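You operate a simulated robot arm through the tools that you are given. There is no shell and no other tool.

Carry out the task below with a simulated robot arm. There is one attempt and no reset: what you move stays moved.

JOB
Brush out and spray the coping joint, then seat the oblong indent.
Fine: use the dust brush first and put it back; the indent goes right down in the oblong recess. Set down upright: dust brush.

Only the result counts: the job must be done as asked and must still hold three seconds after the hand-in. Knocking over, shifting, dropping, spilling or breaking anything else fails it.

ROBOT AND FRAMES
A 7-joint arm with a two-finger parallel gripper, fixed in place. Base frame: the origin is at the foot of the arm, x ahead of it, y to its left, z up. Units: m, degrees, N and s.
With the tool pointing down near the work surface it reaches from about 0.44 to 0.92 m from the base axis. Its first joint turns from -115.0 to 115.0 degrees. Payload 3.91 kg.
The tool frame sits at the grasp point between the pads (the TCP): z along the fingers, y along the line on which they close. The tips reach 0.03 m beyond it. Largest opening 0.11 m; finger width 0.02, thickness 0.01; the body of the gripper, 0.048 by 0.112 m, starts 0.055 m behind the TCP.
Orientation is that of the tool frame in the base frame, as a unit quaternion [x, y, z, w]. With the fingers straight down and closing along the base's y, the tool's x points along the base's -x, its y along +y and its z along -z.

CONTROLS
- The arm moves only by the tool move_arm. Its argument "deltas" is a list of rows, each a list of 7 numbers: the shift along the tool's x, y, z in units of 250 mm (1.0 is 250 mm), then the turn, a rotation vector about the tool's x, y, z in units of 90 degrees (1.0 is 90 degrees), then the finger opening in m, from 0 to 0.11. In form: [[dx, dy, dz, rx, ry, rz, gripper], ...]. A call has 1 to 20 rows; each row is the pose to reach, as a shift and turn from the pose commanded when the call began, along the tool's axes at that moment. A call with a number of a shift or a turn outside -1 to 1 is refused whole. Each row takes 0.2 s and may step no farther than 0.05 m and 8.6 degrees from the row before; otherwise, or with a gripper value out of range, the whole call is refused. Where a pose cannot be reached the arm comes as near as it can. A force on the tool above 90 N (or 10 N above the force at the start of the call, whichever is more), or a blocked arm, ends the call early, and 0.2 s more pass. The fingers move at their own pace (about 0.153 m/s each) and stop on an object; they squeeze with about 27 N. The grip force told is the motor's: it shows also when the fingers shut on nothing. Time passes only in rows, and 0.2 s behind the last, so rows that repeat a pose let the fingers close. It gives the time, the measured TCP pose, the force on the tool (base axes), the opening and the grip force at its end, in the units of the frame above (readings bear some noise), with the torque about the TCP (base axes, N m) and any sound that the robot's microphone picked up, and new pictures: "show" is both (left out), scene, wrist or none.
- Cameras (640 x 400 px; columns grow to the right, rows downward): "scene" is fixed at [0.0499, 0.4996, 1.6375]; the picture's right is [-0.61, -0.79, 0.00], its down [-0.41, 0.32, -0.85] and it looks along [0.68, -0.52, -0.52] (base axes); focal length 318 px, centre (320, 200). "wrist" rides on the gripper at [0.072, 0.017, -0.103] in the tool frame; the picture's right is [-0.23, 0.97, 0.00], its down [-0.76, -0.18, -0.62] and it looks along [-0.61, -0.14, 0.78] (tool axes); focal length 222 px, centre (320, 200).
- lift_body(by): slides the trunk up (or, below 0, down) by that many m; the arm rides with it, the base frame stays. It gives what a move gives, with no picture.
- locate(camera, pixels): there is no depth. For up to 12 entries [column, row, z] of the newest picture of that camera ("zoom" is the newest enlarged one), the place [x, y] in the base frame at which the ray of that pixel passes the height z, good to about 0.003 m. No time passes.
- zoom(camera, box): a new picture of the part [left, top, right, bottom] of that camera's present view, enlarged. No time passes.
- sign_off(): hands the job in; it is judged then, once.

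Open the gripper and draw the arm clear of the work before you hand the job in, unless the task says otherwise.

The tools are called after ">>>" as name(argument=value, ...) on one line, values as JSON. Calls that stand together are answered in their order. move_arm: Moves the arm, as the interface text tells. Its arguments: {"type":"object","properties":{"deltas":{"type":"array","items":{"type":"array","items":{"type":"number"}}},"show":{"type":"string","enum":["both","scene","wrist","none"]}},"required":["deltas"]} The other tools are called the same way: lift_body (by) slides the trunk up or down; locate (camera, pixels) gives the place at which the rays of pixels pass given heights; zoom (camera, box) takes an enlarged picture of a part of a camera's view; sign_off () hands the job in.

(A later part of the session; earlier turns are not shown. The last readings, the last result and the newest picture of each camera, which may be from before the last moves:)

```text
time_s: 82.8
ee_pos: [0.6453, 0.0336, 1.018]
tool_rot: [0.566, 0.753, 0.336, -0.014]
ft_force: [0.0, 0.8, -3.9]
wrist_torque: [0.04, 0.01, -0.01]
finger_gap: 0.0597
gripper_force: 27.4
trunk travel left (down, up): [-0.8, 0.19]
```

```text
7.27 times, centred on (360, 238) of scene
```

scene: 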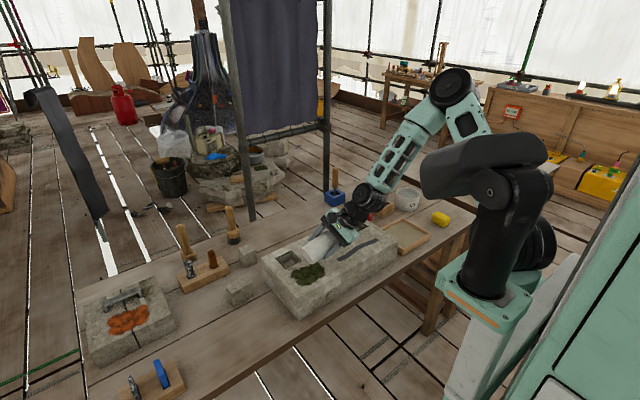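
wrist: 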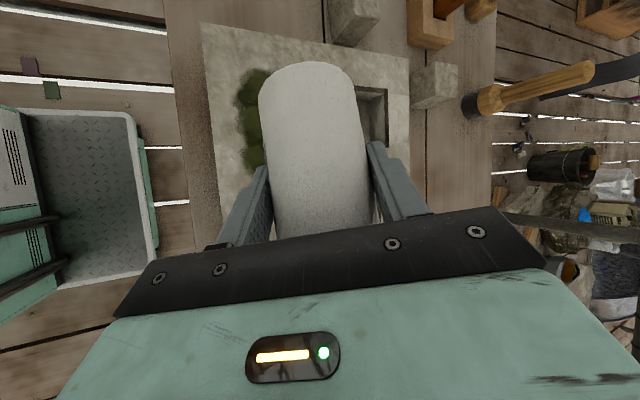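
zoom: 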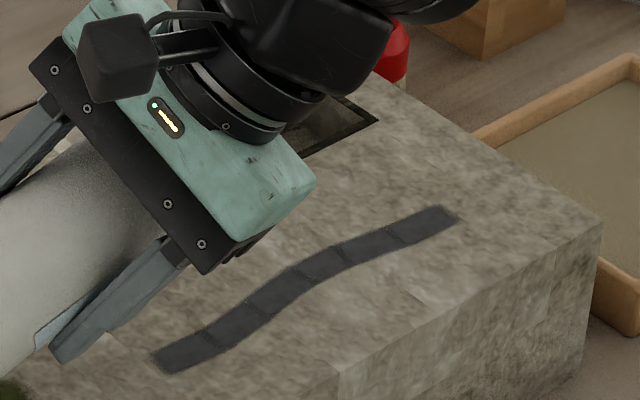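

Still no wetting and no sound. I'll try a closer spout distance (about 4.5 cm) with a short dwell.

>>> move_arm(deltas=[[-0.027, -0.032, 0.051, 0, 0, 0, 0.0], [-0.053, -0.065, 0.102, 0, 0, 0, 0.0], [-0.053, -0.065, 0.102, 0, 0, 0, 0.0], [-0.053, -0.065, 0.102, 0, 0, 0, 0.0], [-0.053, -0.065, 0.102, 0, 0, 0, 0.0], [-0.053, -0.065, 0.102, 0, 0, 0, 0.0], [-0.053, -0.065, 0.102, 0, 0, 0, 0.0]], show="scene")

>>> zoom(camera="scene", box=[330, 210, 390, 265])

```text
time_s: 84.4
ee_pos: [0.646, 0.0323, 0.9863]
tool_rot: [0.566, 0.753, 0.336, -0.014]
ft_force: [0.4, 0.7, -2.9]
wrist_torque: [0.0, 0.01, 0.02]
finger_gap: 0.0596
gripper_force: 26.7
trunk travel left (down, up): [-0.8, 0.19]
```

scene: 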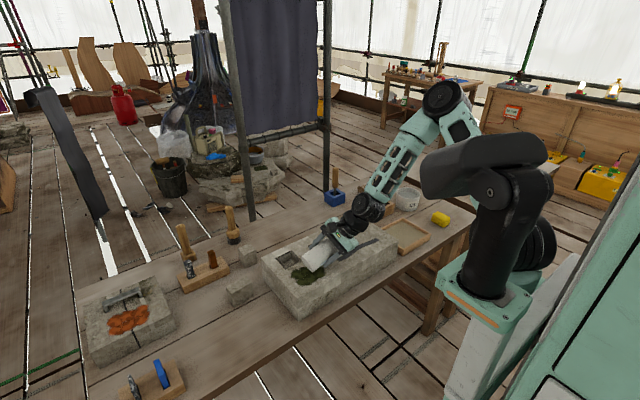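

```text
7.27 times, centred on (360, 238) of scene
```

zoom: 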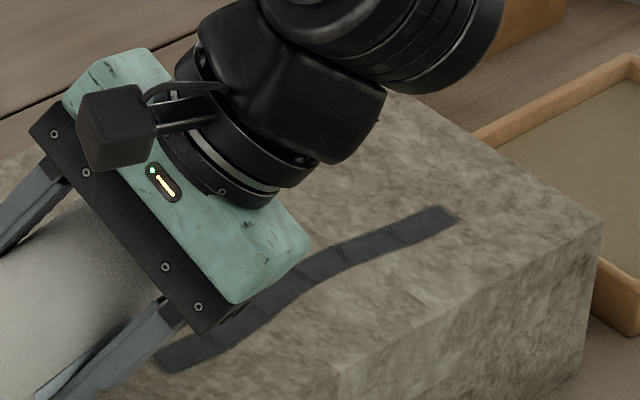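

Still nothing at close range. I'll test whether a fresh squeeze is the trigger: slightly relax the grip (command 0.058, just under the 0.0596 gap) and read the force.

>>> move_arm(deltas=[[0, 0, 0, 0, 0, 0, 0.058], [0, 0, 0, 0, 0, 0, 0.058]], show="none")

```text
time_s: 85.0
ee_pos: [0.6467, 0.0333, 0.9867]
tool_rot: [0.565, 0.753, 0.336, -0.016]
ft_force: [1.1, 0.3, -3.1]
wrist_torque: [0.03, 0.04, 0.01]
finger_gap: 0.0594
gripper_force: 27.1
trunk travel left (down, up): [-0.8, 0.19]
```

The motor force saturates at 27 N regardless, so squeeze level is not selectable. Next I test a larger spout distance: raise 10 cm over the joint and dwell.

>>> move_arm(deltas=[[0.054, 0.065, -0.103, 0, 0, 0, 0.0], [0.108, 0.131, -0.206, 0, 0, 0, 0.0], [0.162, 0.196, -0.309, 0, 0, 0, 0.0], [0.162, 0.196, -0.309, 0, 0, 0, 0.0], [0.162, 0.196, -0.309, 0, 0, 0, 0.0], [0.162, 0.196, -0.309, 0, 0, 0, 0.0], [0.162, 0.196, -0.309, 0, 0, 0, 0.0]], show="scene")

>>> zoom(camera="scene", box=[310, 180, 400, 265])

```text
time_s: 86.6
ee_pos: [0.6461, 0.0324, 1.0854]
tool_rot: [0.566, 0.753, 0.336, -0.015]
ft_force: [-0.8, -0.6, -3.1]
wrist_torque: [0.07, 0.01, -0.05]
finger_gap: 0.0594
gripper_force: 27.0
trunk travel left (down, up): [-0.8, 0.19]
```

scene: 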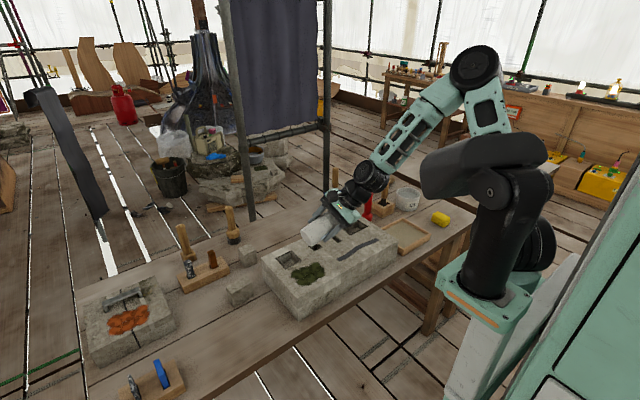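

```text
4.71 times, centred on (355, 222) of scene
```

zoom: 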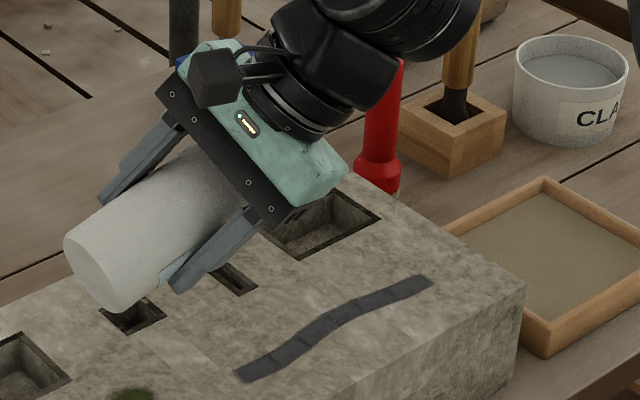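

Distance doesn't matter either, so the trigger must be something else about the head. I'll return the bottle upright above its original spot, set it down, and examine the cap closely.

>>> move_arm(deltas=[[0.061, -0.004, 0.057, 0.0299, -0.0718, -0.0298, 0.0], [0.122, -0.007, 0.114, 0.0598, -0.1435, -0.0597, 0.0], [0.183, -0.011, 0.17, 0.0898, -0.2153, -0.0895, 0.0], [0.244, -0.015, 0.227, 0.1197, -0.287, -0.1193, 0.0], [0.305, -0.018, 0.284, 0.1496, -0.3588, -0.1492, 0.0], [0.366, -0.022, 0.341, 0.1795, -0.4305, -0.179, 0.0], [0.427, -0.026, 0.398, 0.2094, -0.5023, -0.2088, 0.0], [0.488, -0.03, 0.454, 0.2394, -0.574, -0.2386, 0.0], [0.549, -0.033, 0.511, 0.2693, -0.6458, -0.2685, 0.0], [0.61, -0.037, 0.568, 0.2992, -0.7175, -0.2983, 0.0], [0.61, -0.037, 0.568, 0.2992, -0.7175, -0.2983, 0.0]])

```text
time_s: 89.0
ee_pos: [0.6345, 0.2338, 1.0327]
tool_rot: [0.457, 0.802, -0.192, 0.333]
ft_force: [0.9, -0.2, -2.2]
wrist_torque: [0.0, 0.03, -0.02]
finger_gap: 0.0596
gripper_force: 26.9
trunk travel left (down, up): [-0.8, 0.19]
```

scene: 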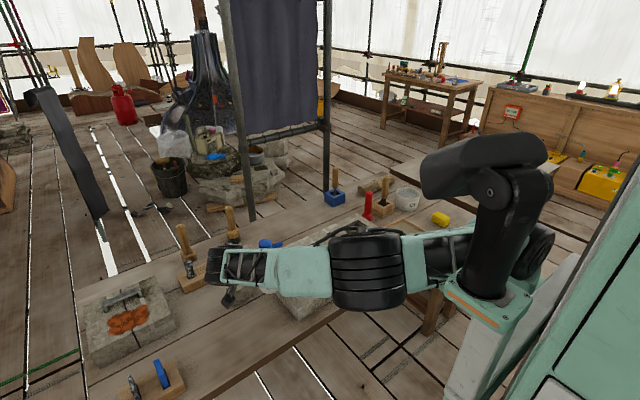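
wrist: 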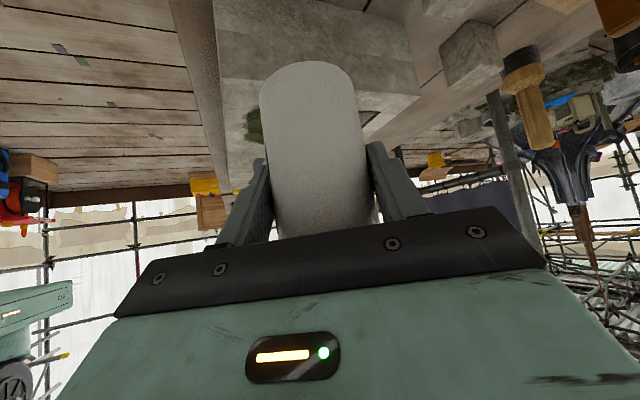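

The blue head is visible just over the forearm at scene (270, 243). I zoom in hard on it.

>>> zoom(camera="scene", box=[254, 232, 290, 254])

```text
16.00 times, centred on (272, 243) of scene
```

zoom: 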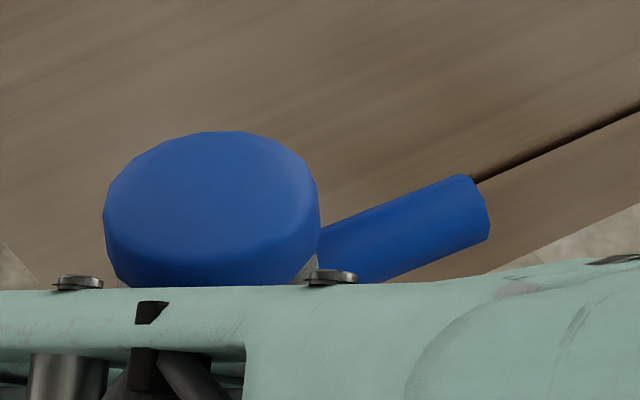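

The head looks like a push-button/knob with a spout cylinder. I'll set the bottle back down at its original place, release, and test the head itself.

>>> move_arm(deltas=[[0.11, 0, 0.11, 0, 0, 0, 0.0], [0.22, 0, 0.22, 0, 0, 0, 0.0], [0.33, 0, 0.329, 0, 0, 0, 0.0], [0.39, 0, 0.389, 0, 0, 0, 0.0], [0.413, 0, 0.412, 0, 0, 0, 0.0], [0.413, 0, 0.412, 0, 0, 0, 0.0]], show="none")

>>> move_arm(deltas=[[0.006, 0, 0.006, 0, 0, 0, 0.0], [0.01, 0, 0.01, 0, 0, 0, 0.0], [0.01, 0, 0.01, 0, 0, 0, 0.0]], show="none")

```text
time_s: 90.4
ee_pos: [0.6339, 0.2327, 0.8873]
tool_rot: [0.458, 0.802, -0.192, 0.332]
ft_force: [-0.4, -0.2, -2.8]
wrist_torque: [0.03, -0.02, -0.05]
finger_gap: 0.0596
gripper_force: 26.8
trunk travel left (down, up): [-0.8, 0.19]
```

```text
time_s: 91.2
ee_pos: [0.634, 0.2329, 0.8839]
tool_rot: [0.458, 0.802, -0.192, 0.333]
ft_force: [-1.7, -2.2, 5.9]
wrist_torque: [-0.34, -0.07, -0.12]
finger_gap: 0.0594
gripper_force: 27.0
trunk travel left (down, up): [-0.8, 0.19]
```

The bottle base is in contact with the bench (~9 N). I open the fingers and back off along the tool axis.

>>> move_arm(deltas=[[0, 0, 0, 0, 0, 0, 0.065], [0, 0, 0, 0, 0, 0, 0.075], [0, 0, 0, 0, 0, 0, 0.075], [0, 0, -0.1, 0, 0, 0, 0.075], [0, 0, -0.26, 0, 0, 0, 0.075], [0, 0, -0.42, 0, 0, 0, 0.075], [0, 0, -0.58, 0, 0, 0, 0.075], [0, 0, -0.64, 0, 0, 0, 0.075]])

```text
time_s: 93.0
ee_pos: [0.5763, 0.3306, 0.995]
tool_rot: [0.457, 0.802, -0.191, 0.333]
ft_force: [-0.4, -0.2, 0.5]
wrist_torque: [0.02, 0.03, 0.02]
finger_gap: 0.0752
gripper_force: 0.1
trunk travel left (down, up): [-0.8, 0.19]
```

scene: 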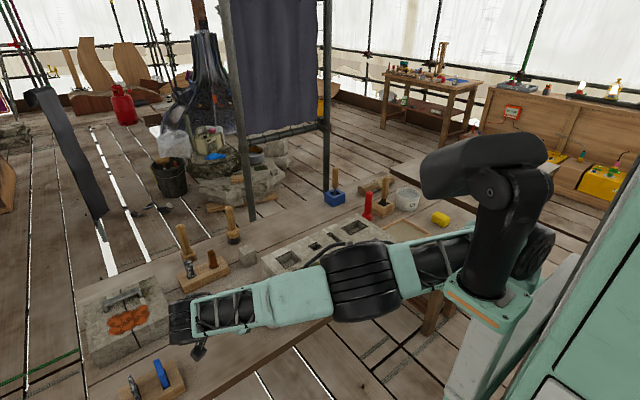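
wrist: 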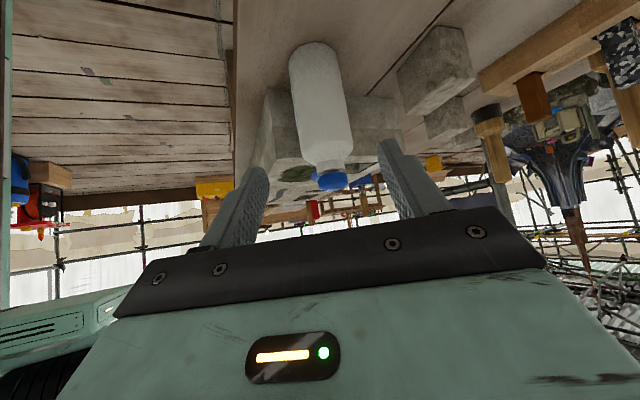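

The bottle stands upright where it was. I now go to tool-down with 90° yaw above the head to test gripping the head itself.

>>> move_arm(deltas=[[-0.071, 0.004, -0.002, 0.0166, 0.0612, 0.0403, 0.06], [-0.142, 0.009, -0.003, 0.0332, 0.1224, 0.0806, 0.06], [-0.213, 0.013, -0.005, 0.0498, 0.1836, 0.1209, 0.06], [-0.284, 0.018, -0.007, 0.0664, 0.2448, 0.1612, 0.06], [-0.355, 0.022, -0.008, 0.0829, 0.306, 0.2015, 0.06], [-0.426, 0.026, -0.01, 0.0995, 0.3672, 0.2418, 0.06], [-0.497, 0.031, -0.011, 0.1161, 0.4284, 0.2821, 0.06], [-0.568, 0.035, -0.013, 0.1327, 0.4896, 0.3224, 0.06], [-0.568, 0.035, -0.013, 0.1327, 0.4896, 0.3224, 0.06]])

>>> zoom(camera="scene", box=[250, 265, 300, 340])

>>> zoom(camera="wrist", box=[240, 60, 400, 200])

```text
time_s: 95.0
ee_pos: [0.6333, 0.253, 1.0982]
tool_rot: [0.708, 0.706, 0.001, -0.002]
ft_force: [0.3, 0.2, -0.6]
wrist_torque: [0.01, -0.04, -0.03]
finger_gap: 0.0598
gripper_force: 0.1
trunk travel left (down, up): [-0.8, 0.19]
```

scene: 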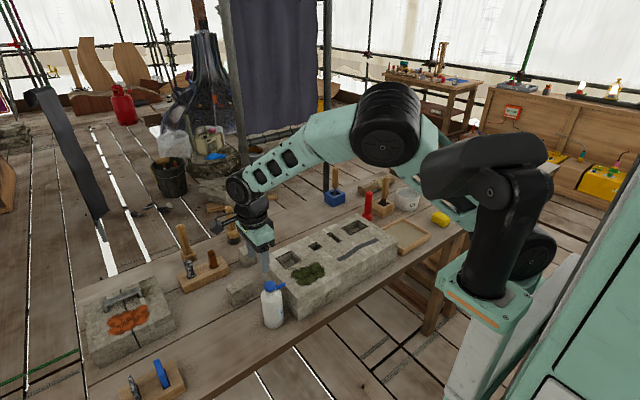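
wrist: 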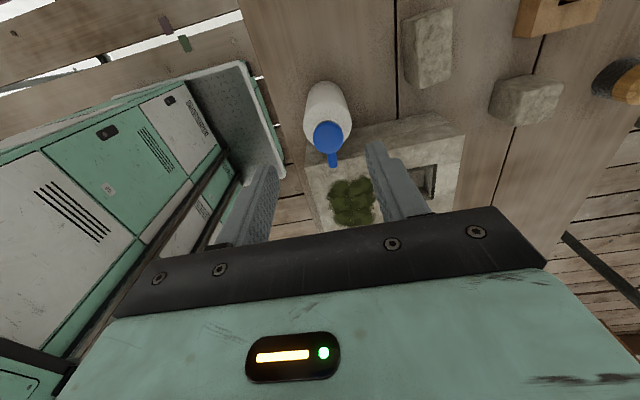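

```text
5.33 times, centred on (275, 302) of scene
```

zoom: 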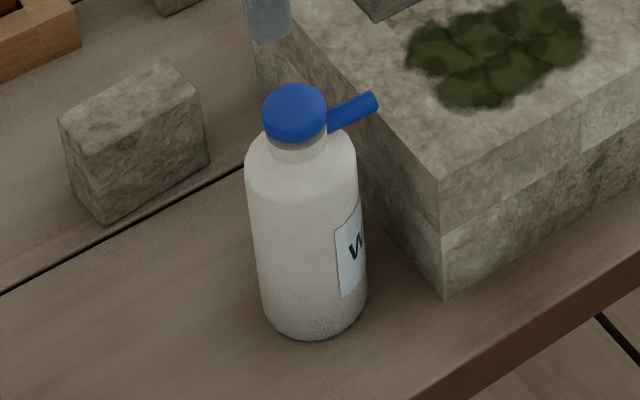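

```text
2.86 times, centred on (320, 130) of wrist
```

zoom: 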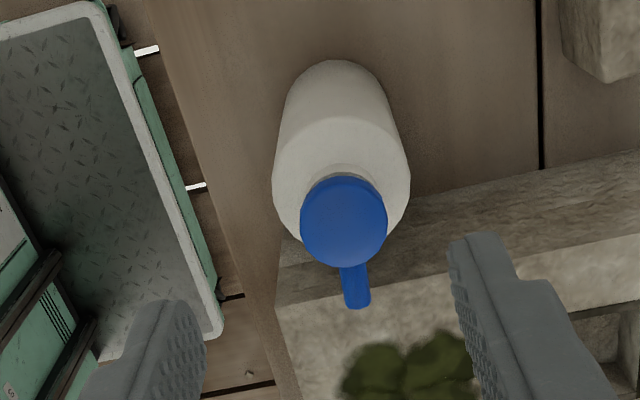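

The head is at wrist (328, 138), i.e. about 18 mm toward -y and 3 mm toward +x of the tool axis. I centre over it and lower to z 1.04.

>>> move_arm(deltas=[[-0.04, 0.006, 0.06, 0, 0, 0, 0.06], [-0.071, 0.012, 0.14, 0, 0, 0, 0.06], [-0.071, 0.012, 0.24, 0, 0, 0, 0.06], [-0.071, 0.012, 0.24, 0, 0, 0, 0.06]], show="wrist")

>>> zoom(camera="wrist", box=[240, 60, 400, 200])

>>> zoom(camera="scene", box=[245, 235, 305, 310])

```text
time_s: 96.0
ee_pos: [0.6356, 0.2331, 1.0389]
tool_rot: [0.708, 0.706, -0.001, 0.001]
ft_force: [-0.2, 0.3, -1.3]
wrist_torque: [0.0, 0.02, -0.02]
finger_gap: 0.0599
gripper_force: 0.1
trunk travel left (down, up): [-0.8, 0.19]
```

wrist: 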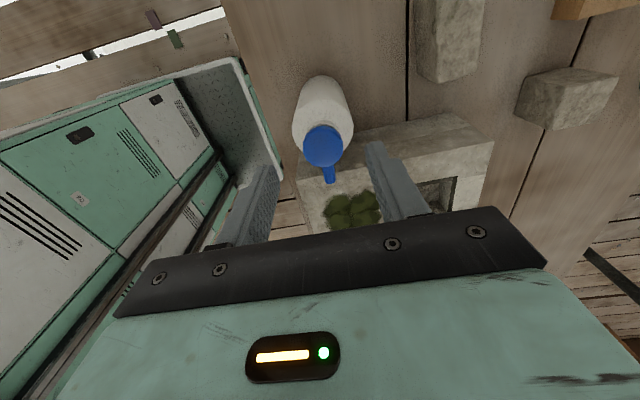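

```text
2.86 times, centred on (320, 130) of wrist
```

zoom: 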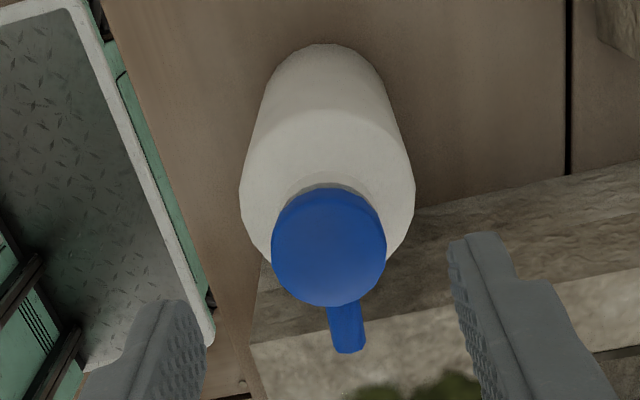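

```text
5.33 times, centred on (275, 272) of scene
```

zoom: 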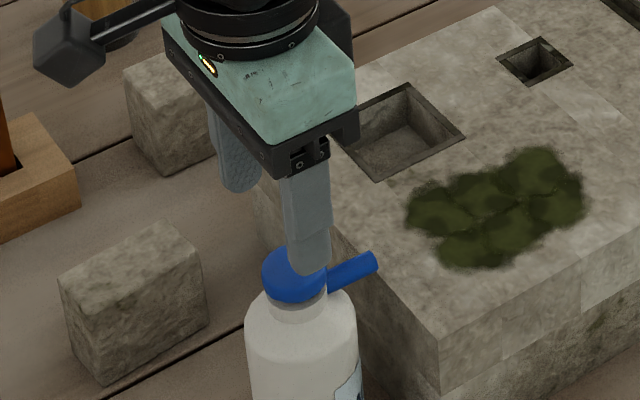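

Head is aligned (wrist 323, 146 vs expected 320, 145). I lower to the head and close on it, listening for a sound.

>>> move_arm(deltas=[[0, 0.008, 0.1, 0, 0, 0, 0.06], [0, 0.008, 0.2, 0, 0, 0, 0.06], [0, 0.008, 0.252, 0, 0, 0, 0.06], [0, 0.008, 0.252, 0, 0, 0, 0.06], [0, 0.008, 0.252, 0, 0, 0, 0.045], [0, 0.008, 0.252, 0, 0, 0, 0.03], [0, 0.008, 0.252, 0, 0, 0, 0.02], [0, 0.008, 0.252, 0, 0, 0, 0.02]])

>>> zoom(camera="scene", box=[245, 255, 305, 330])

```text
time_s: 97.8
ee_pos: [0.6385, 0.2354, 0.9771]
tool_rot: [0.708, 0.707, 0.001, 0.0]
ft_force: [-7.4, -0.5, 26.4]
wrist_torque: [0.01, 0.46, -0.02]
finger_gap: 0.033
gripper_force: 27.0
trunk travel left (down, up): [-0.8, 0.19]
```

scene: 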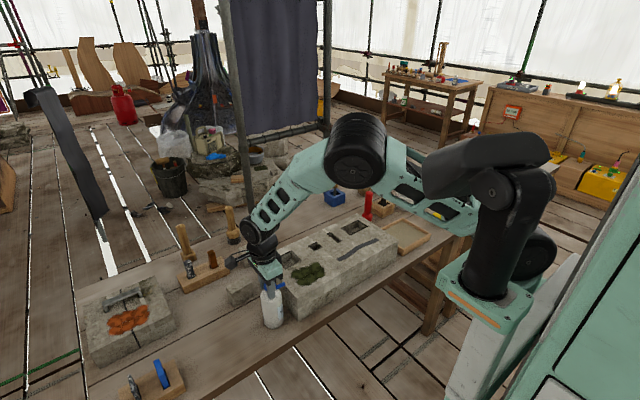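
wrist: 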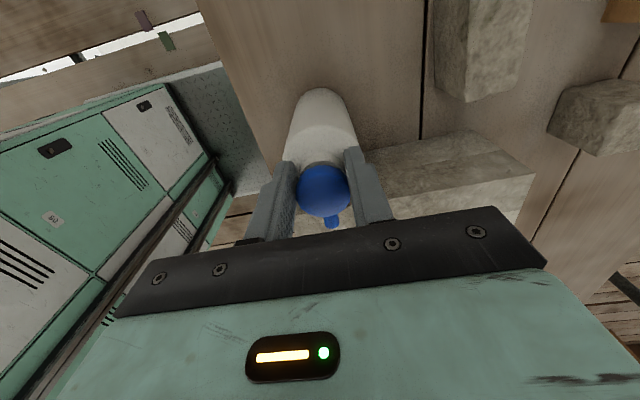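

```text
5.33 times, centred on (275, 292) of scene
```

zoom: 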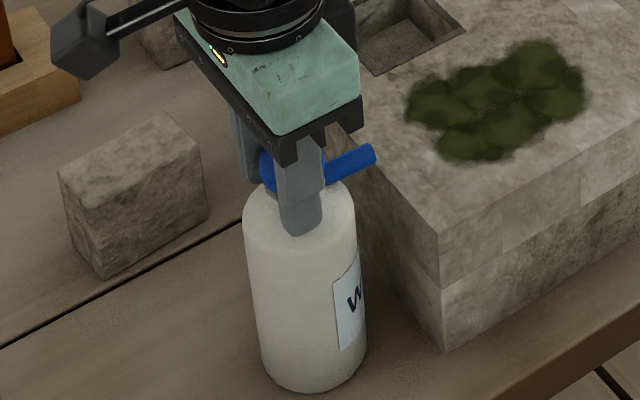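

Closed on the head (gap 0.033) but no sound; the fingertips also press on the shoulder (26 N). I release and raise, then will test pressing the head from above with closed fingers.

>>> move_arm(deltas=[[0, 0, -0.008, 0, 0, 0, 0.02], [0, 0, -0.008, 0, 0, 0, 0.04], [0, 0, -0.008, 0, 0, 0, 0.06], [0, 0, -0.008, 0, 0, 0, 0.06], [0, 0, -0.12, 0, 0, 0, 0.06], [0, 0, -0.24, 0, 0, 0, 0.06], [0, 0, -0.24, 0, 0, 0, 0.0], [0, 0, -0.24, 0, 0, 0, 0.0], [0, 0, -0.24, 0, 0, 0, 0.0]])

>>> zoom(camera="scene", box=[245, 245, 305, 320])

```text
time_s: 99.8
ee_pos: [0.6385, 0.2348, 1.0354]
tool_rot: [0.707, 0.707, 0.001, 0.0]
ft_force: [0.7, 0.0, -0.7]
wrist_torque: [-0.03, 0.04, -0.03]
finger_gap: 0.0
gripper_force: 26.9
trunk travel left (down, up): [-0.8, 0.19]
```

scene: 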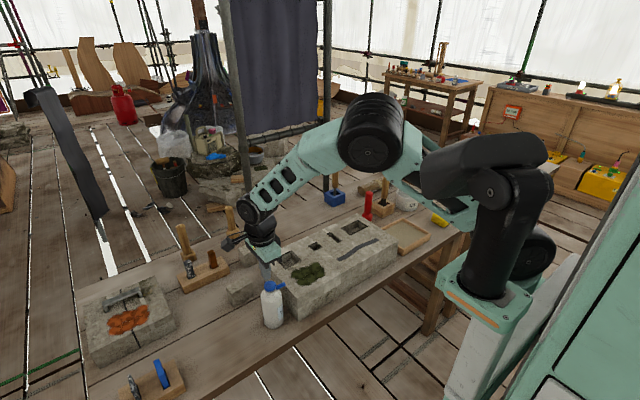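
wrist: 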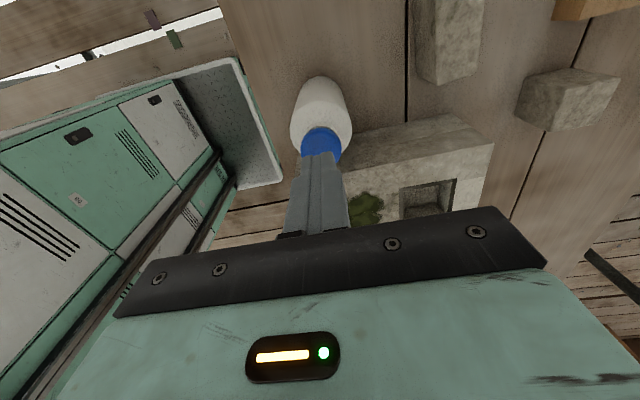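

```text
5.33 times, centred on (275, 282) of scene
```

zoom: 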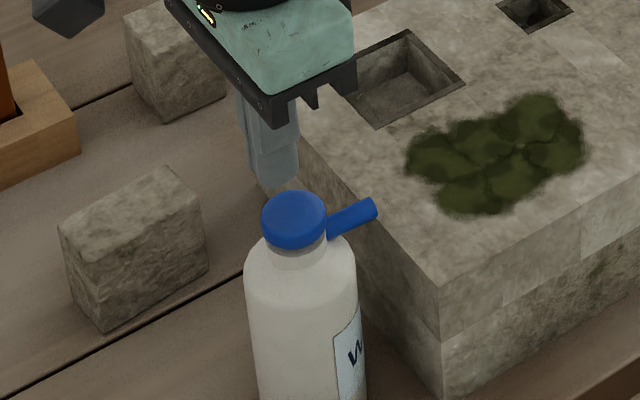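

Fingers closed above the head (tips ≈ 1.005, head top ≈ 0.98). I press down gently in small steps, watching force and sound.

>>> move_arm(deltas=[[0, 0, 0.04, 0, 0, 0, 0.0], [0, 0, 0.08, 0, 0, 0, 0.0], [0, 0, 0.092, 0, 0, 0, 0.0], [0, 0, 0.092, 0, 0, 0, 0.0]], show="none")

>>> move_arm(deltas=[[0, 0, 0.004, 0, 0, 0, 0.0], [0, 0, 0.008, 0, 0, 0, 0.0], [0, 0, 0.008, 0, 0, 0, 0.0]], show="none")

```text
time_s: 100.8
ee_pos: [0.6379, 0.2342, 1.0132]
tool_rot: [0.708, 0.706, 0.0, -0.001]
ft_force: [-1.0, -0.2, 0.5]
wrist_torque: [0.03, -0.01, 0.0]
finger_gap: 0.0
gripper_force: 26.7
trunk travel left (down, up): [-0.8, 0.19]
```

```text
time_s: 101.6
ee_pos: [0.6387, 0.2363, 1.011]
tool_rot: [0.708, 0.706, -0.001, 0.0]
ft_force: [-0.3, -0.9, 0.4]
wrist_torque: [-0.02, -0.01, 0.0]
finger_gap: 0.0
gripper_force: 27.1
trunk travel left (down, up): [-0.8, 0.19]
```

>>> move_arm(deltas=[[0, 0, 0.004, 0, 0, 0, 0.0], [0, 0, 0.008, 0, 0, 0, 0.0], [0, 0, 0.008, 0, 0, 0, 0.0]], show="none")

>>> move_arm(deltas=[[0, 0, 0.004, 0, 0, 0, 0.0], [0, 0, 0.006, 0, 0, 0, 0.0], [0, 0, 0.006, 0, 0, 0, 0.0]], show="none")

```text
time_s: 102.4
ee_pos: [0.6392, 0.2347, 1.009]
tool_rot: [0.708, 0.706, -0.001, 0.0]
ft_force: [0.0, 1.1, -1.0]
wrist_torque: [-0.01, 0.02, 0.02]
finger_gap: 0.0
gripper_force: 26.8
trunk travel left (down, up): [-0.8, 0.19]
```

```text
time_s: 103.2
ee_pos: [0.6388, 0.2343, 1.0089]
tool_rot: [0.707, 0.707, 0.0, 0.001]
ft_force: [1.3, 0.4, -0.3]
wrist_torque: [0.01, -0.01, -0.01]
finger_gap: 0.0
gripper_force: 26.9
trunk travel left (down, up): [-0.8, 0.19]
```

No contact yet (tips ≈ 0.978). I continue in ~1.5 mm steps.

>>> move_arm(deltas=[[0, 0, 0.006, 0, 0, 0, 0.0], [0, 0, 0.006, 0, 0, 0, 0.0]], show="none")

>>> move_arm(deltas=[[0, 0, 0.006, 0, 0, 0, 0.0], [0, 0, 0.006, 0, 0, 0, 0.0]], show="none")

>>> zoom(camera="scene", box=[245, 245, 305, 320])

```text
time_s: 103.8
ee_pos: [0.6379, 0.2339, 1.007]
tool_rot: [0.708, 0.706, 0.0, 0.0]
ft_force: [-0.6, -0.1, 1.0]
wrist_torque: [-0.03, 0.0, -0.03]
finger_gap: 0.0002
gripper_force: 27.2
trunk travel left (down, up): [-0.8, 0.19]
```

```text
time_s: 104.4
ee_pos: [0.6393, 0.2338, 1.0042]
tool_rot: [0.708, 0.706, -0.001, 0.0]
ft_force: [-1.1, 0.0, 1.6]
wrist_torque: [-0.01, 0.01, 0.01]
finger_gap: 0.0001
gripper_force: 27.0
trunk travel left (down, up): [-0.8, 0.19]
```

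```text
5.33 times, centred on (275, 282) of scene
```

zoom: 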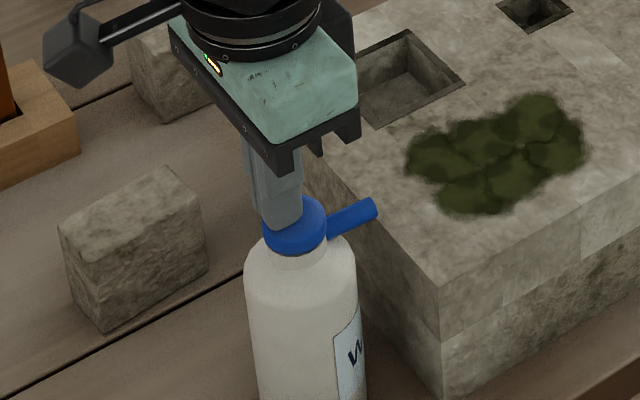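

The force is rising slowly (1–1.6 N over 3 mm), unlike a rigid contact — the head seems to be a spring-loaded pump. I press further and listen.

>>> move_arm(deltas=[[0, 0, 0.008, 0, 0, 0, 0.0], [0, 0, 0.008, 0, 0, 0, 0.0]], show="none")

>>> move_arm(deltas=[[0, 0, 0.008, 0, 0, 0, 0.0], [0, 0, 0.008, 0, 0, 0, 0.0]], show="scene")

>>> zoom(camera="scene", box=[245, 245, 305, 320])

```text
time_s: 105.0
ee_pos: [0.6383, 0.2345, 1.003]
tool_rot: [0.707, 0.707, 0.0, 0.0]
ft_force: [-0.5, 0.6, 2.8]
wrist_torque: [0.01, 0.0, -0.03]
finger_gap: 0.0
gripper_force: 27.1
trunk travel left (down, up): [-0.8, 0.19]
```

```text
time_s: 105.6
ee_pos: [0.6399, 0.2349, 1.0]
tool_rot: [0.707, 0.707, 0.0, -0.001]
ft_force: [-1.3, 0.0, 4.2]
wrist_torque: [-0.01, 0.01, 0.0]
finger_gap: 0.0
gripper_force: 26.8
trunk travel left (down, up): [-0.8, 0.19]
heard: click
```

scene: 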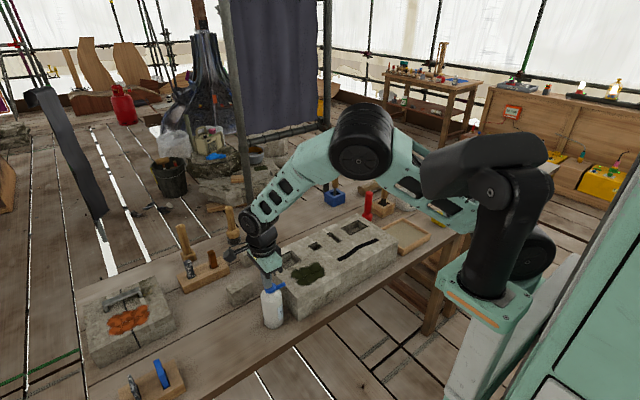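

```text
5.33 times, centred on (275, 282) of scene
```

zoom: 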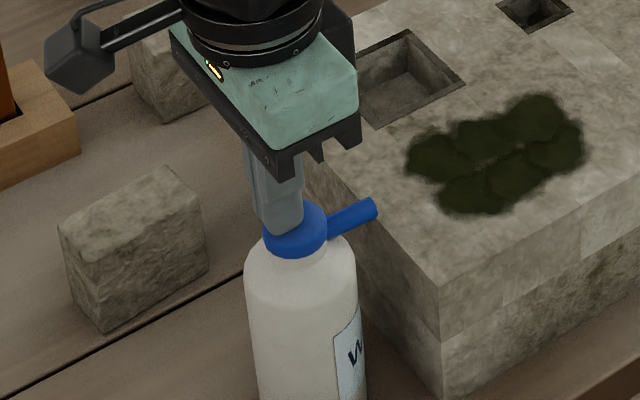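

"heard: click" — and the joint now looks darker in the scene: the pump sprayed along -y over the block top. I zoom in to check which part of the joint got wet.

>>> zoom(camera="scene", box=[310, 195, 410, 275])

>>> zoom(camera="scene", box=[230, 200, 410, 330])

```text
5.00 times, centred on (360, 235) of scene
```

zoom: 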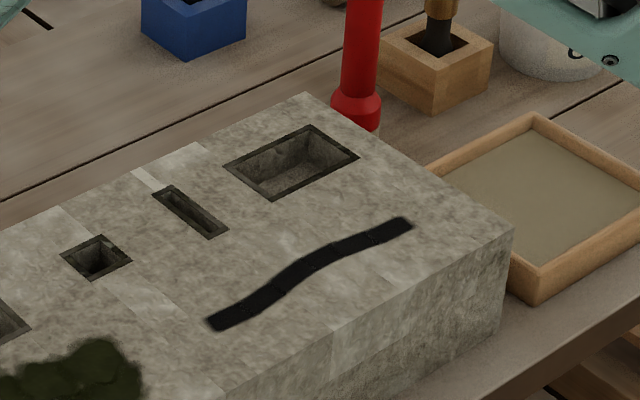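

```text
3.08 times, centred on (320, 265) of scene
```

zoom: 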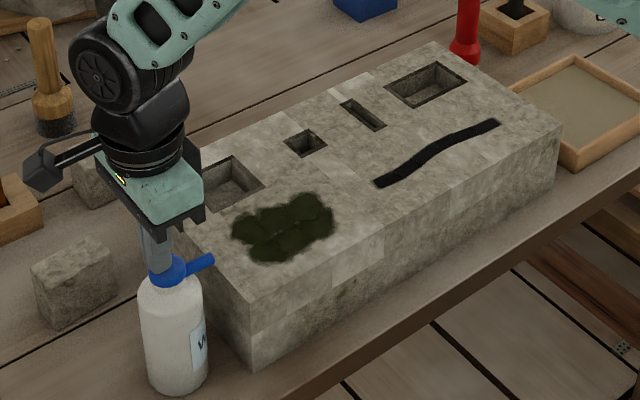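

The whole joint has turned uniformly dark (wet): brushing and spraying are done. I raise the fingers off the pump head.

>>> move_arm(deltas=[[0, 0, -0.03, 0, 0, 0, 0.0], [0, 0, -0.1, 0, 0, 0, 0.0], [0, 0, -0.25, 0, 0, 0, 0.0], [0, 0, -0.4, 0, 0, 0, 0.02], [0, 0, -0.55, 0, 0, 0, 0.06]])

>>> zoom(camera="scene", box=[230, 200, 410, 330])

```text
time_s: 106.8
ee_pos: [0.6385, 0.233, 1.1356]
tool_rot: [0.708, 0.706, -0.002, 0.0]
ft_force: [-0.2, 0.1, 0.6]
wrist_torque: [-0.01, 0.02, 0.01]
finger_gap: 0.0598
gripper_force: 0.3
trunk travel left (down, up): [-0.8, 0.19]
```

scene: 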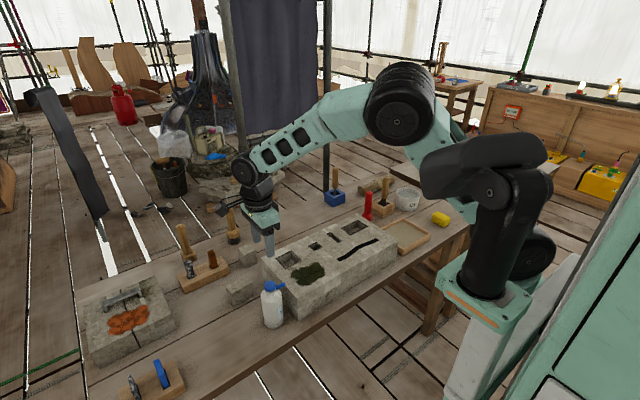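
wrist: 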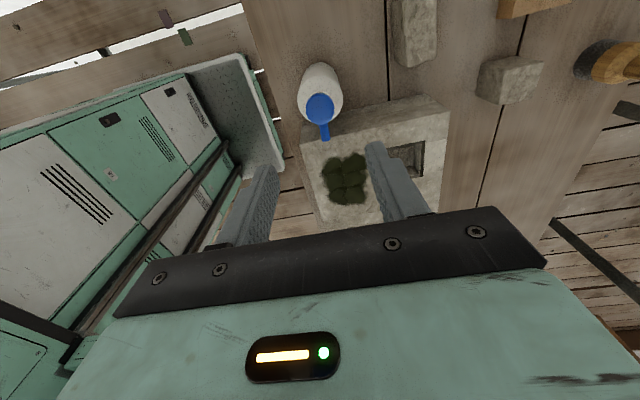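

```text
3.08 times, centred on (320, 265) of scene
```

zoom: 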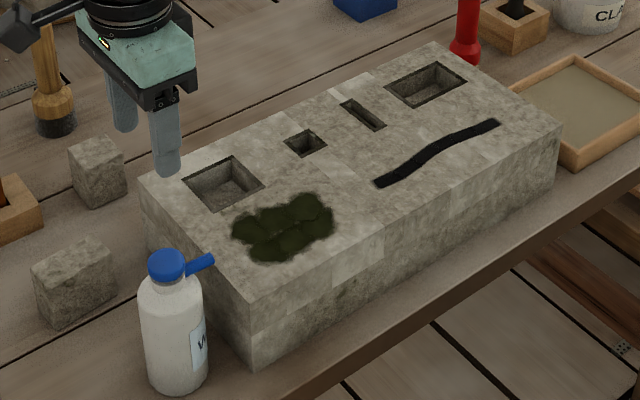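

Now the indent stone. I move above and beyond it for a top view (tool still yawed 90°, closing along x).

>>> move_arm(deltas=[[0.066, 0.152, 0.036, 0, 0, 0, 0.08], [0.132, 0.303, 0.073, 0, 0, 0, 0.08], [0.198, 0.455, 0.11, 0, 0, 0, 0.08], [0.264, 0.606, 0.146, 0, 0, 0, 0.08], [0.264, 0.606, 0.146, 0, 0, 0, 0.08]])

>>> zoom(camera="wrist", box=[220, 20, 420, 170])

>>> zoom(camera="scene", box=[215, 235, 265, 310])

```text
time_s: 108.0
ee_pos: [0.7903, 0.2994, 1.1007]
tool_rot: [0.709, 0.706, 0.0, 0.0]
ft_force: [-1.2, 0.1, 0.2]
wrist_torque: [-0.01, 0.0, 0.01]
finger_gap: 0.0799
gripper_force: 0.0
trunk travel left (down, up): [-0.8, 0.19]
```

scene: 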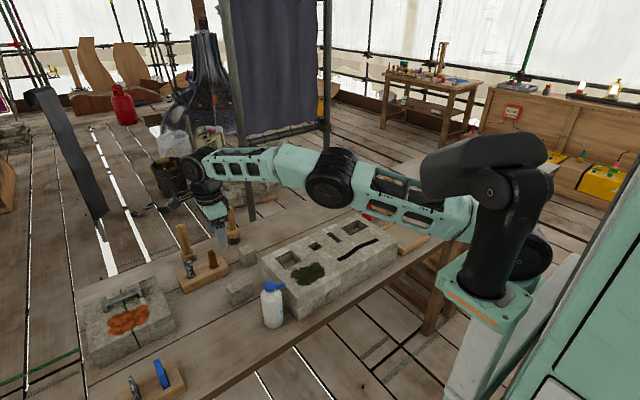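
wrist: 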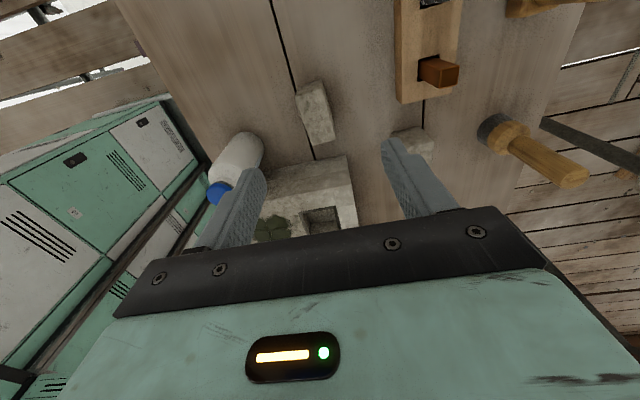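

```text
2.67 times, centred on (320, 95) of wrist
```

zoom: 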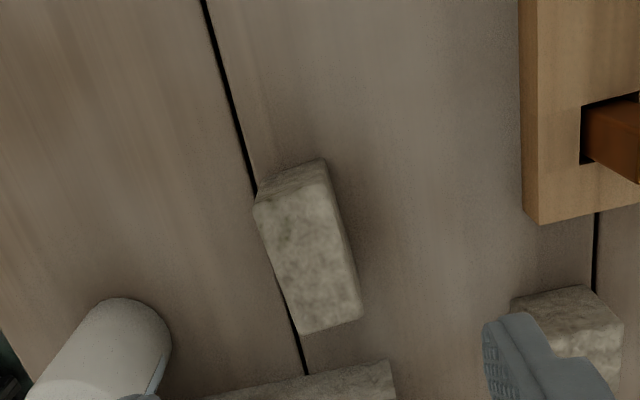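

```text
5.33 times, centred on (240, 272) of scene
```

zoom: 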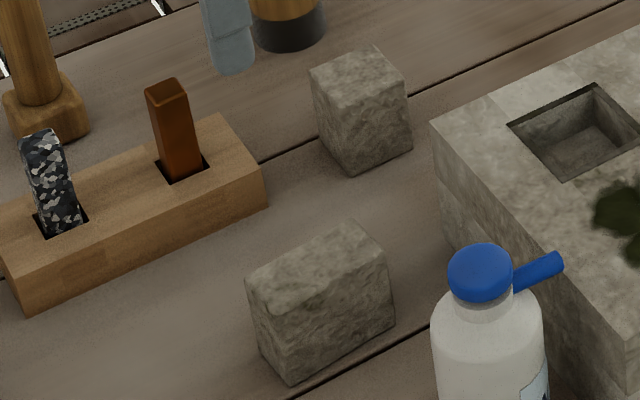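

The oblong stone's top corners in the wrist view are about (295.5,96.8), (322.5,87.4), (335.6,138), (313.5,145.5). I triangulate its height and pose with the scene view.

>>> locate(camera="wrist", pixels=[[295.5, 96.8, 0.87], [322.5, 87.4, 0.87], [335.6, 138, 0.87], [313.5, 145.5, 0.87], [295.5, 96.8, 0.89], [322.5, 87.4, 0.89], [335.6, 138, 0.89], [313.5, 145.5, 0.89], [320, 80, 0.82], [296.5, 89, 0.82]])

>>> locate(camera="scene", pixels=[[230.3, 293, 0.87], [226.3, 286.6, 0.87], [245.3, 276.1, 0.87], [252.4, 282.7, 0.87], [230.3, 293, 0.89], [226.3, 286.6, 0.89], [245.3, 276.1, 0.89], [252.4, 282.7, 0.89], [234.4, 306.5, 0.82], [253.9, 294.9, 0.82]])

```text
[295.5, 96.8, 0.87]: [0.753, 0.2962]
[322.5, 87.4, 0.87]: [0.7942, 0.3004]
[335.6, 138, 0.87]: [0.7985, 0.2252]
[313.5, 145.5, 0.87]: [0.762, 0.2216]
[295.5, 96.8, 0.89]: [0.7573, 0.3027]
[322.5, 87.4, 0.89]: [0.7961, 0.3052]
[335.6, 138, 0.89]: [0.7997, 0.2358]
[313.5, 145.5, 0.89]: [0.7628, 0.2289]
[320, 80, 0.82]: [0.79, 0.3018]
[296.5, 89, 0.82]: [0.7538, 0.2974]
```

```text
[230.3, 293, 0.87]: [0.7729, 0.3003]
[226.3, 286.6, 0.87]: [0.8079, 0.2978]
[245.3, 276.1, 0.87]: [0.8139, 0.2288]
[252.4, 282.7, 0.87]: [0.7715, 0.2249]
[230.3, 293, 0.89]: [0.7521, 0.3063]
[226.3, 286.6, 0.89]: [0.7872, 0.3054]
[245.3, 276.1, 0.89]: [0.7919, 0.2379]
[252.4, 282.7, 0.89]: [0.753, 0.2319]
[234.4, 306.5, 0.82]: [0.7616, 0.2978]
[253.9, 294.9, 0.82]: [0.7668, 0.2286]
```

The oblong stone: top z ≈ 0.88 (60 mm high), centre ≈ (0.7795, 0.2655), about 38 × 73 mm, yaw ≈ +4°. Before lifting it I inspect the oblong recess closely from above.

>>> move_arm(deltas=[[-0.18, -0.015, 0.01, 0, 0, 0, 0.08], [-0.36, -0.03, 0.02, 0, 0, 0, 0.08], [-0.54, -0.045, 0.03, 0, 0, 0, 0.08], [-0.72, -0.06, 0.04, 0, 0, 0, 0.08], [-0.9, -0.07, 0.05, 0, 0, 0, 0.08]], show="none")

>>> move_arm(deltas=[[-0.18, -0.015, 0.01, 0, 0, 0, 0.08], [-0.36, -0.03, 0.02, 0, 0, 0, 0.08], [-0.54, -0.045, 0.03, 0, 0, 0, 0.08], [-0.72, -0.06, 0.04, 0, 0, 0, 0.08], [-0.9, -0.07, 0.05, 0, 0, 0, 0.08], [-0.98, -0.07, 0.05, 0, 0, 0, 0.08], [-0.98, -0.07, 0.05, 0, 0, 0, 0.08]])

>>> zoom(camera="wrist", box=[240, 80, 400, 190])

>>> zoom(camera="scene", box=[330, 210, 380, 245])

```text
time_s: 109.2
ee_pos: [0.7728, 0.0756, 1.0908]
tool_rot: [0.707, 0.707, 0.001, 0.0]
ft_force: [-0.1, 0.6, -0.1]
wrist_torque: [-0.04, -0.01, 0.0]
finger_gap: 0.0799
gripper_force: 0.0
trunk travel left (down, up): [-0.8, 0.19]
```

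```text
time_s: 110.8
ee_pos: [0.7541, -0.171, 1.0754]
tool_rot: [0.708, 0.707, 0.0, 0.001]
ft_force: [1.2, 0.1, -0.4]
wrist_torque: [0.02, -0.01, 0.0]
finger_gap: 0.0803
gripper_force: 0.0
trunk travel left (down, up): [-0.8, 0.19]
```

scene: 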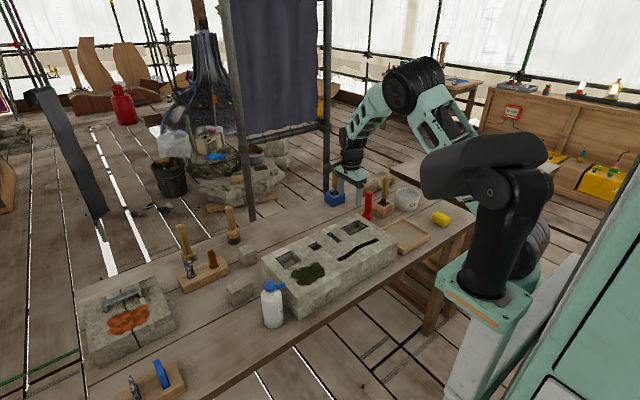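
wrist: 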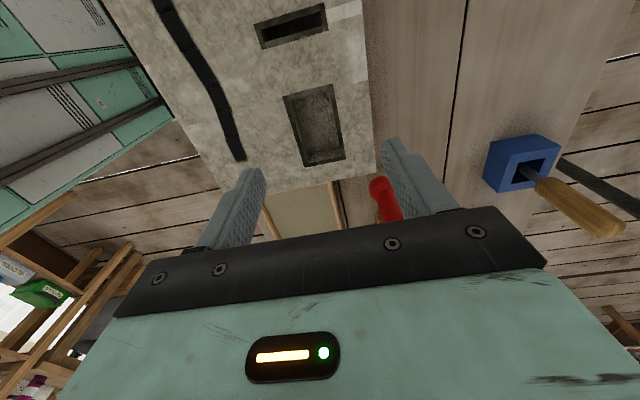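

```text
3.64 times, centred on (320, 135) of wrist
```

zoom: 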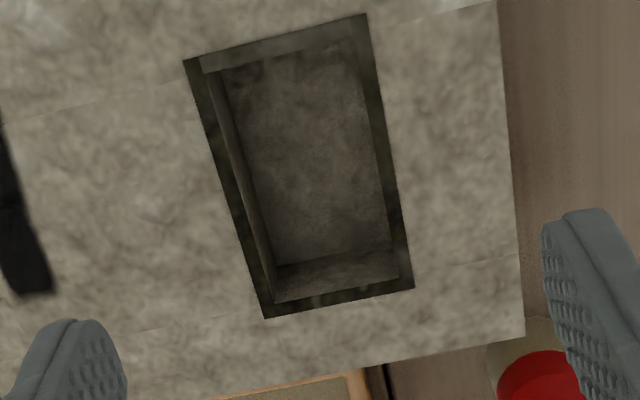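

```text
11.43 times, centred on (355, 228) of scene
```

zoom: 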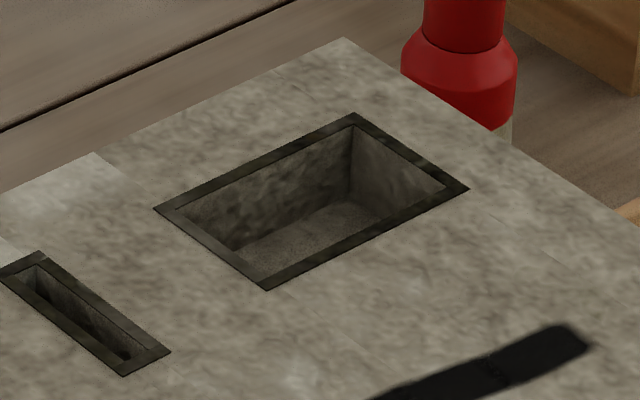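

The recess has a dark rim and an inner opening. I locate its outer and inner corners from both cameras.

>>> locate(camera="wrist", pixels=[[282.9, 96.6, 0.92], [332.9, 83.9, 0.92], [345.6, 159.2, 0.92], [304.4, 167.5, 0.92], [288.7, 100.4, 0.92], [328.8, 91.1, 0.92], [342, 157, 0.92], [307.1, 163.3, 0.92]])

>>> locate(camera="scene", pixels=[[340.5, 228.7, 0.92], [358, 220.4, 0.92], [367.9, 226.9, 0.92], [350.4, 235.9, 0.92], [343, 228.9, 0.92], [357.8, 221.6, 0.92], [365.9, 227.1, 0.92], [350.4, 234.7, 0.92]])

>>> zoom(camera="wrist", box=[275, 75, 355, 175])

```text
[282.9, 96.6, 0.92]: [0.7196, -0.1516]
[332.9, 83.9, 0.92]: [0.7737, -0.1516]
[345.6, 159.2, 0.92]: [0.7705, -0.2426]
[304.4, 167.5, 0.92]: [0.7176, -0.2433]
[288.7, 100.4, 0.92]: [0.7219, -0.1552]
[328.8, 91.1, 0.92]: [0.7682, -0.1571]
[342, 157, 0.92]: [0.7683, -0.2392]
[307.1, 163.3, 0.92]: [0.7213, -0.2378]
```

```text
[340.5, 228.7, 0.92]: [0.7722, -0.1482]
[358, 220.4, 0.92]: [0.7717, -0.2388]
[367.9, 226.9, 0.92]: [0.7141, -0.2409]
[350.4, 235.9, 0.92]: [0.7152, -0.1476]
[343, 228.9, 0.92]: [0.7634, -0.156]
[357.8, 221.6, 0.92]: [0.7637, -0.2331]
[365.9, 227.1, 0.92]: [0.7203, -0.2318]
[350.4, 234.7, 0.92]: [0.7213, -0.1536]
```

```text
4.00 times, centred on (315, 125) of wrist
```

zoom: 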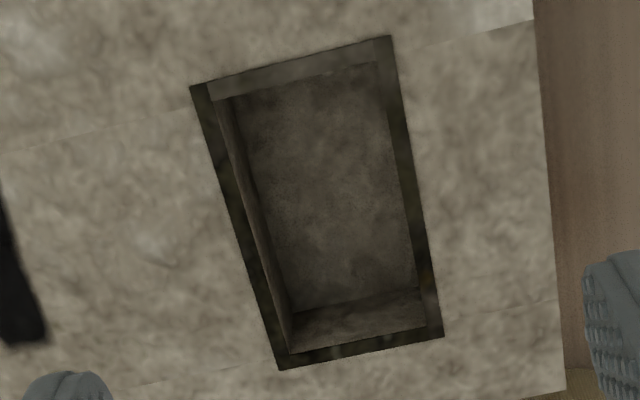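

Recess centre ≈ (0.744, -0.196), inner opening about 45 × 80 mm with a rim; the stone (≈38 × 73) should fit with 2–4 mm per side. I return above the stone and match its ~4° yaw.

>>> move_arm(deltas=[[0.18, 0.01, 0, 0, 0, 0, 0.08], [0.36, 0.02, 0, 0, 0, 0, 0.08], [0.54, 0.03, 0, 0, 0, 0, 0.08], [0.72, 0.04, 0, 0, 0, 0, 0.08], [0.9, 0.05, 0, 0, 0, 0, 0.08]], show="none")

>>> move_arm(deltas=[[0.18, 0.01, 0.0, 0, 0, 0, 0.08], [0.36, 0.02, 0.0, 0, 0, 0, 0.08], [0.54, 0.03, 0.01, 0, 0, 0, 0.08], [0.72, 0.04, 0.03, 0, 0, -0.022, 0.08], [0.844, 0.048, 0.06, 0, 0, -0.044, 0.08], [0.844, 0.048, 0.06, 0, 0, -0.044, 0.08]])

>>> zoom(camera="wrist", box=[230, 60, 410, 200])

```text
time_s: 112.0
ee_pos: [0.768, 0.0536, 1.0783]
tool_rot: [0.709, 0.705, 0.0, -0.001]
ft_force: [0.1, -0.8, 0.0]
wrist_torque: [0.06, 0.0, 0.02]
finger_gap: 0.0799
gripper_force: 0.1
trunk travel left (down, up): [-0.8, 0.19]
```

```text
time_s: 113.4
ee_pos: [0.7809, 0.2672, 1.0615]
tool_rot: [0.682, 0.731, 0.0, 0.0]
ft_force: [-0.2, 0.0, -1.0]
wrist_torque: [-0.01, 0.01, -0.04]
finger_gap: 0.0801
gripper_force: 0.1
trunk travel left (down, up): [-0.8, 0.19]
```

scene: 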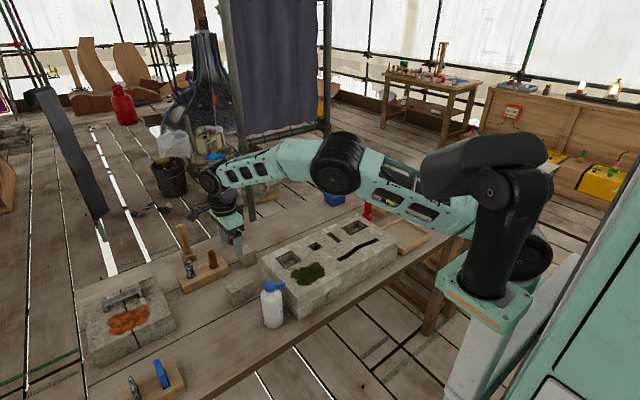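
wrist: 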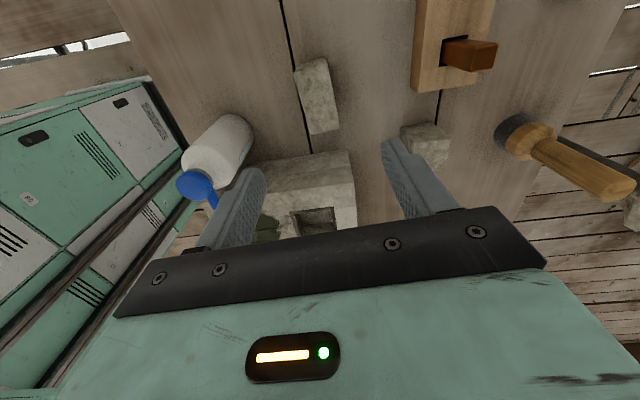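

```text
2.86 times, centred on (320, 130) of wrist
```

zoom: 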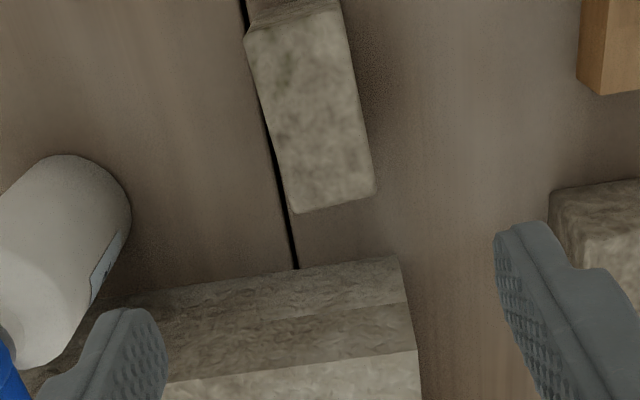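

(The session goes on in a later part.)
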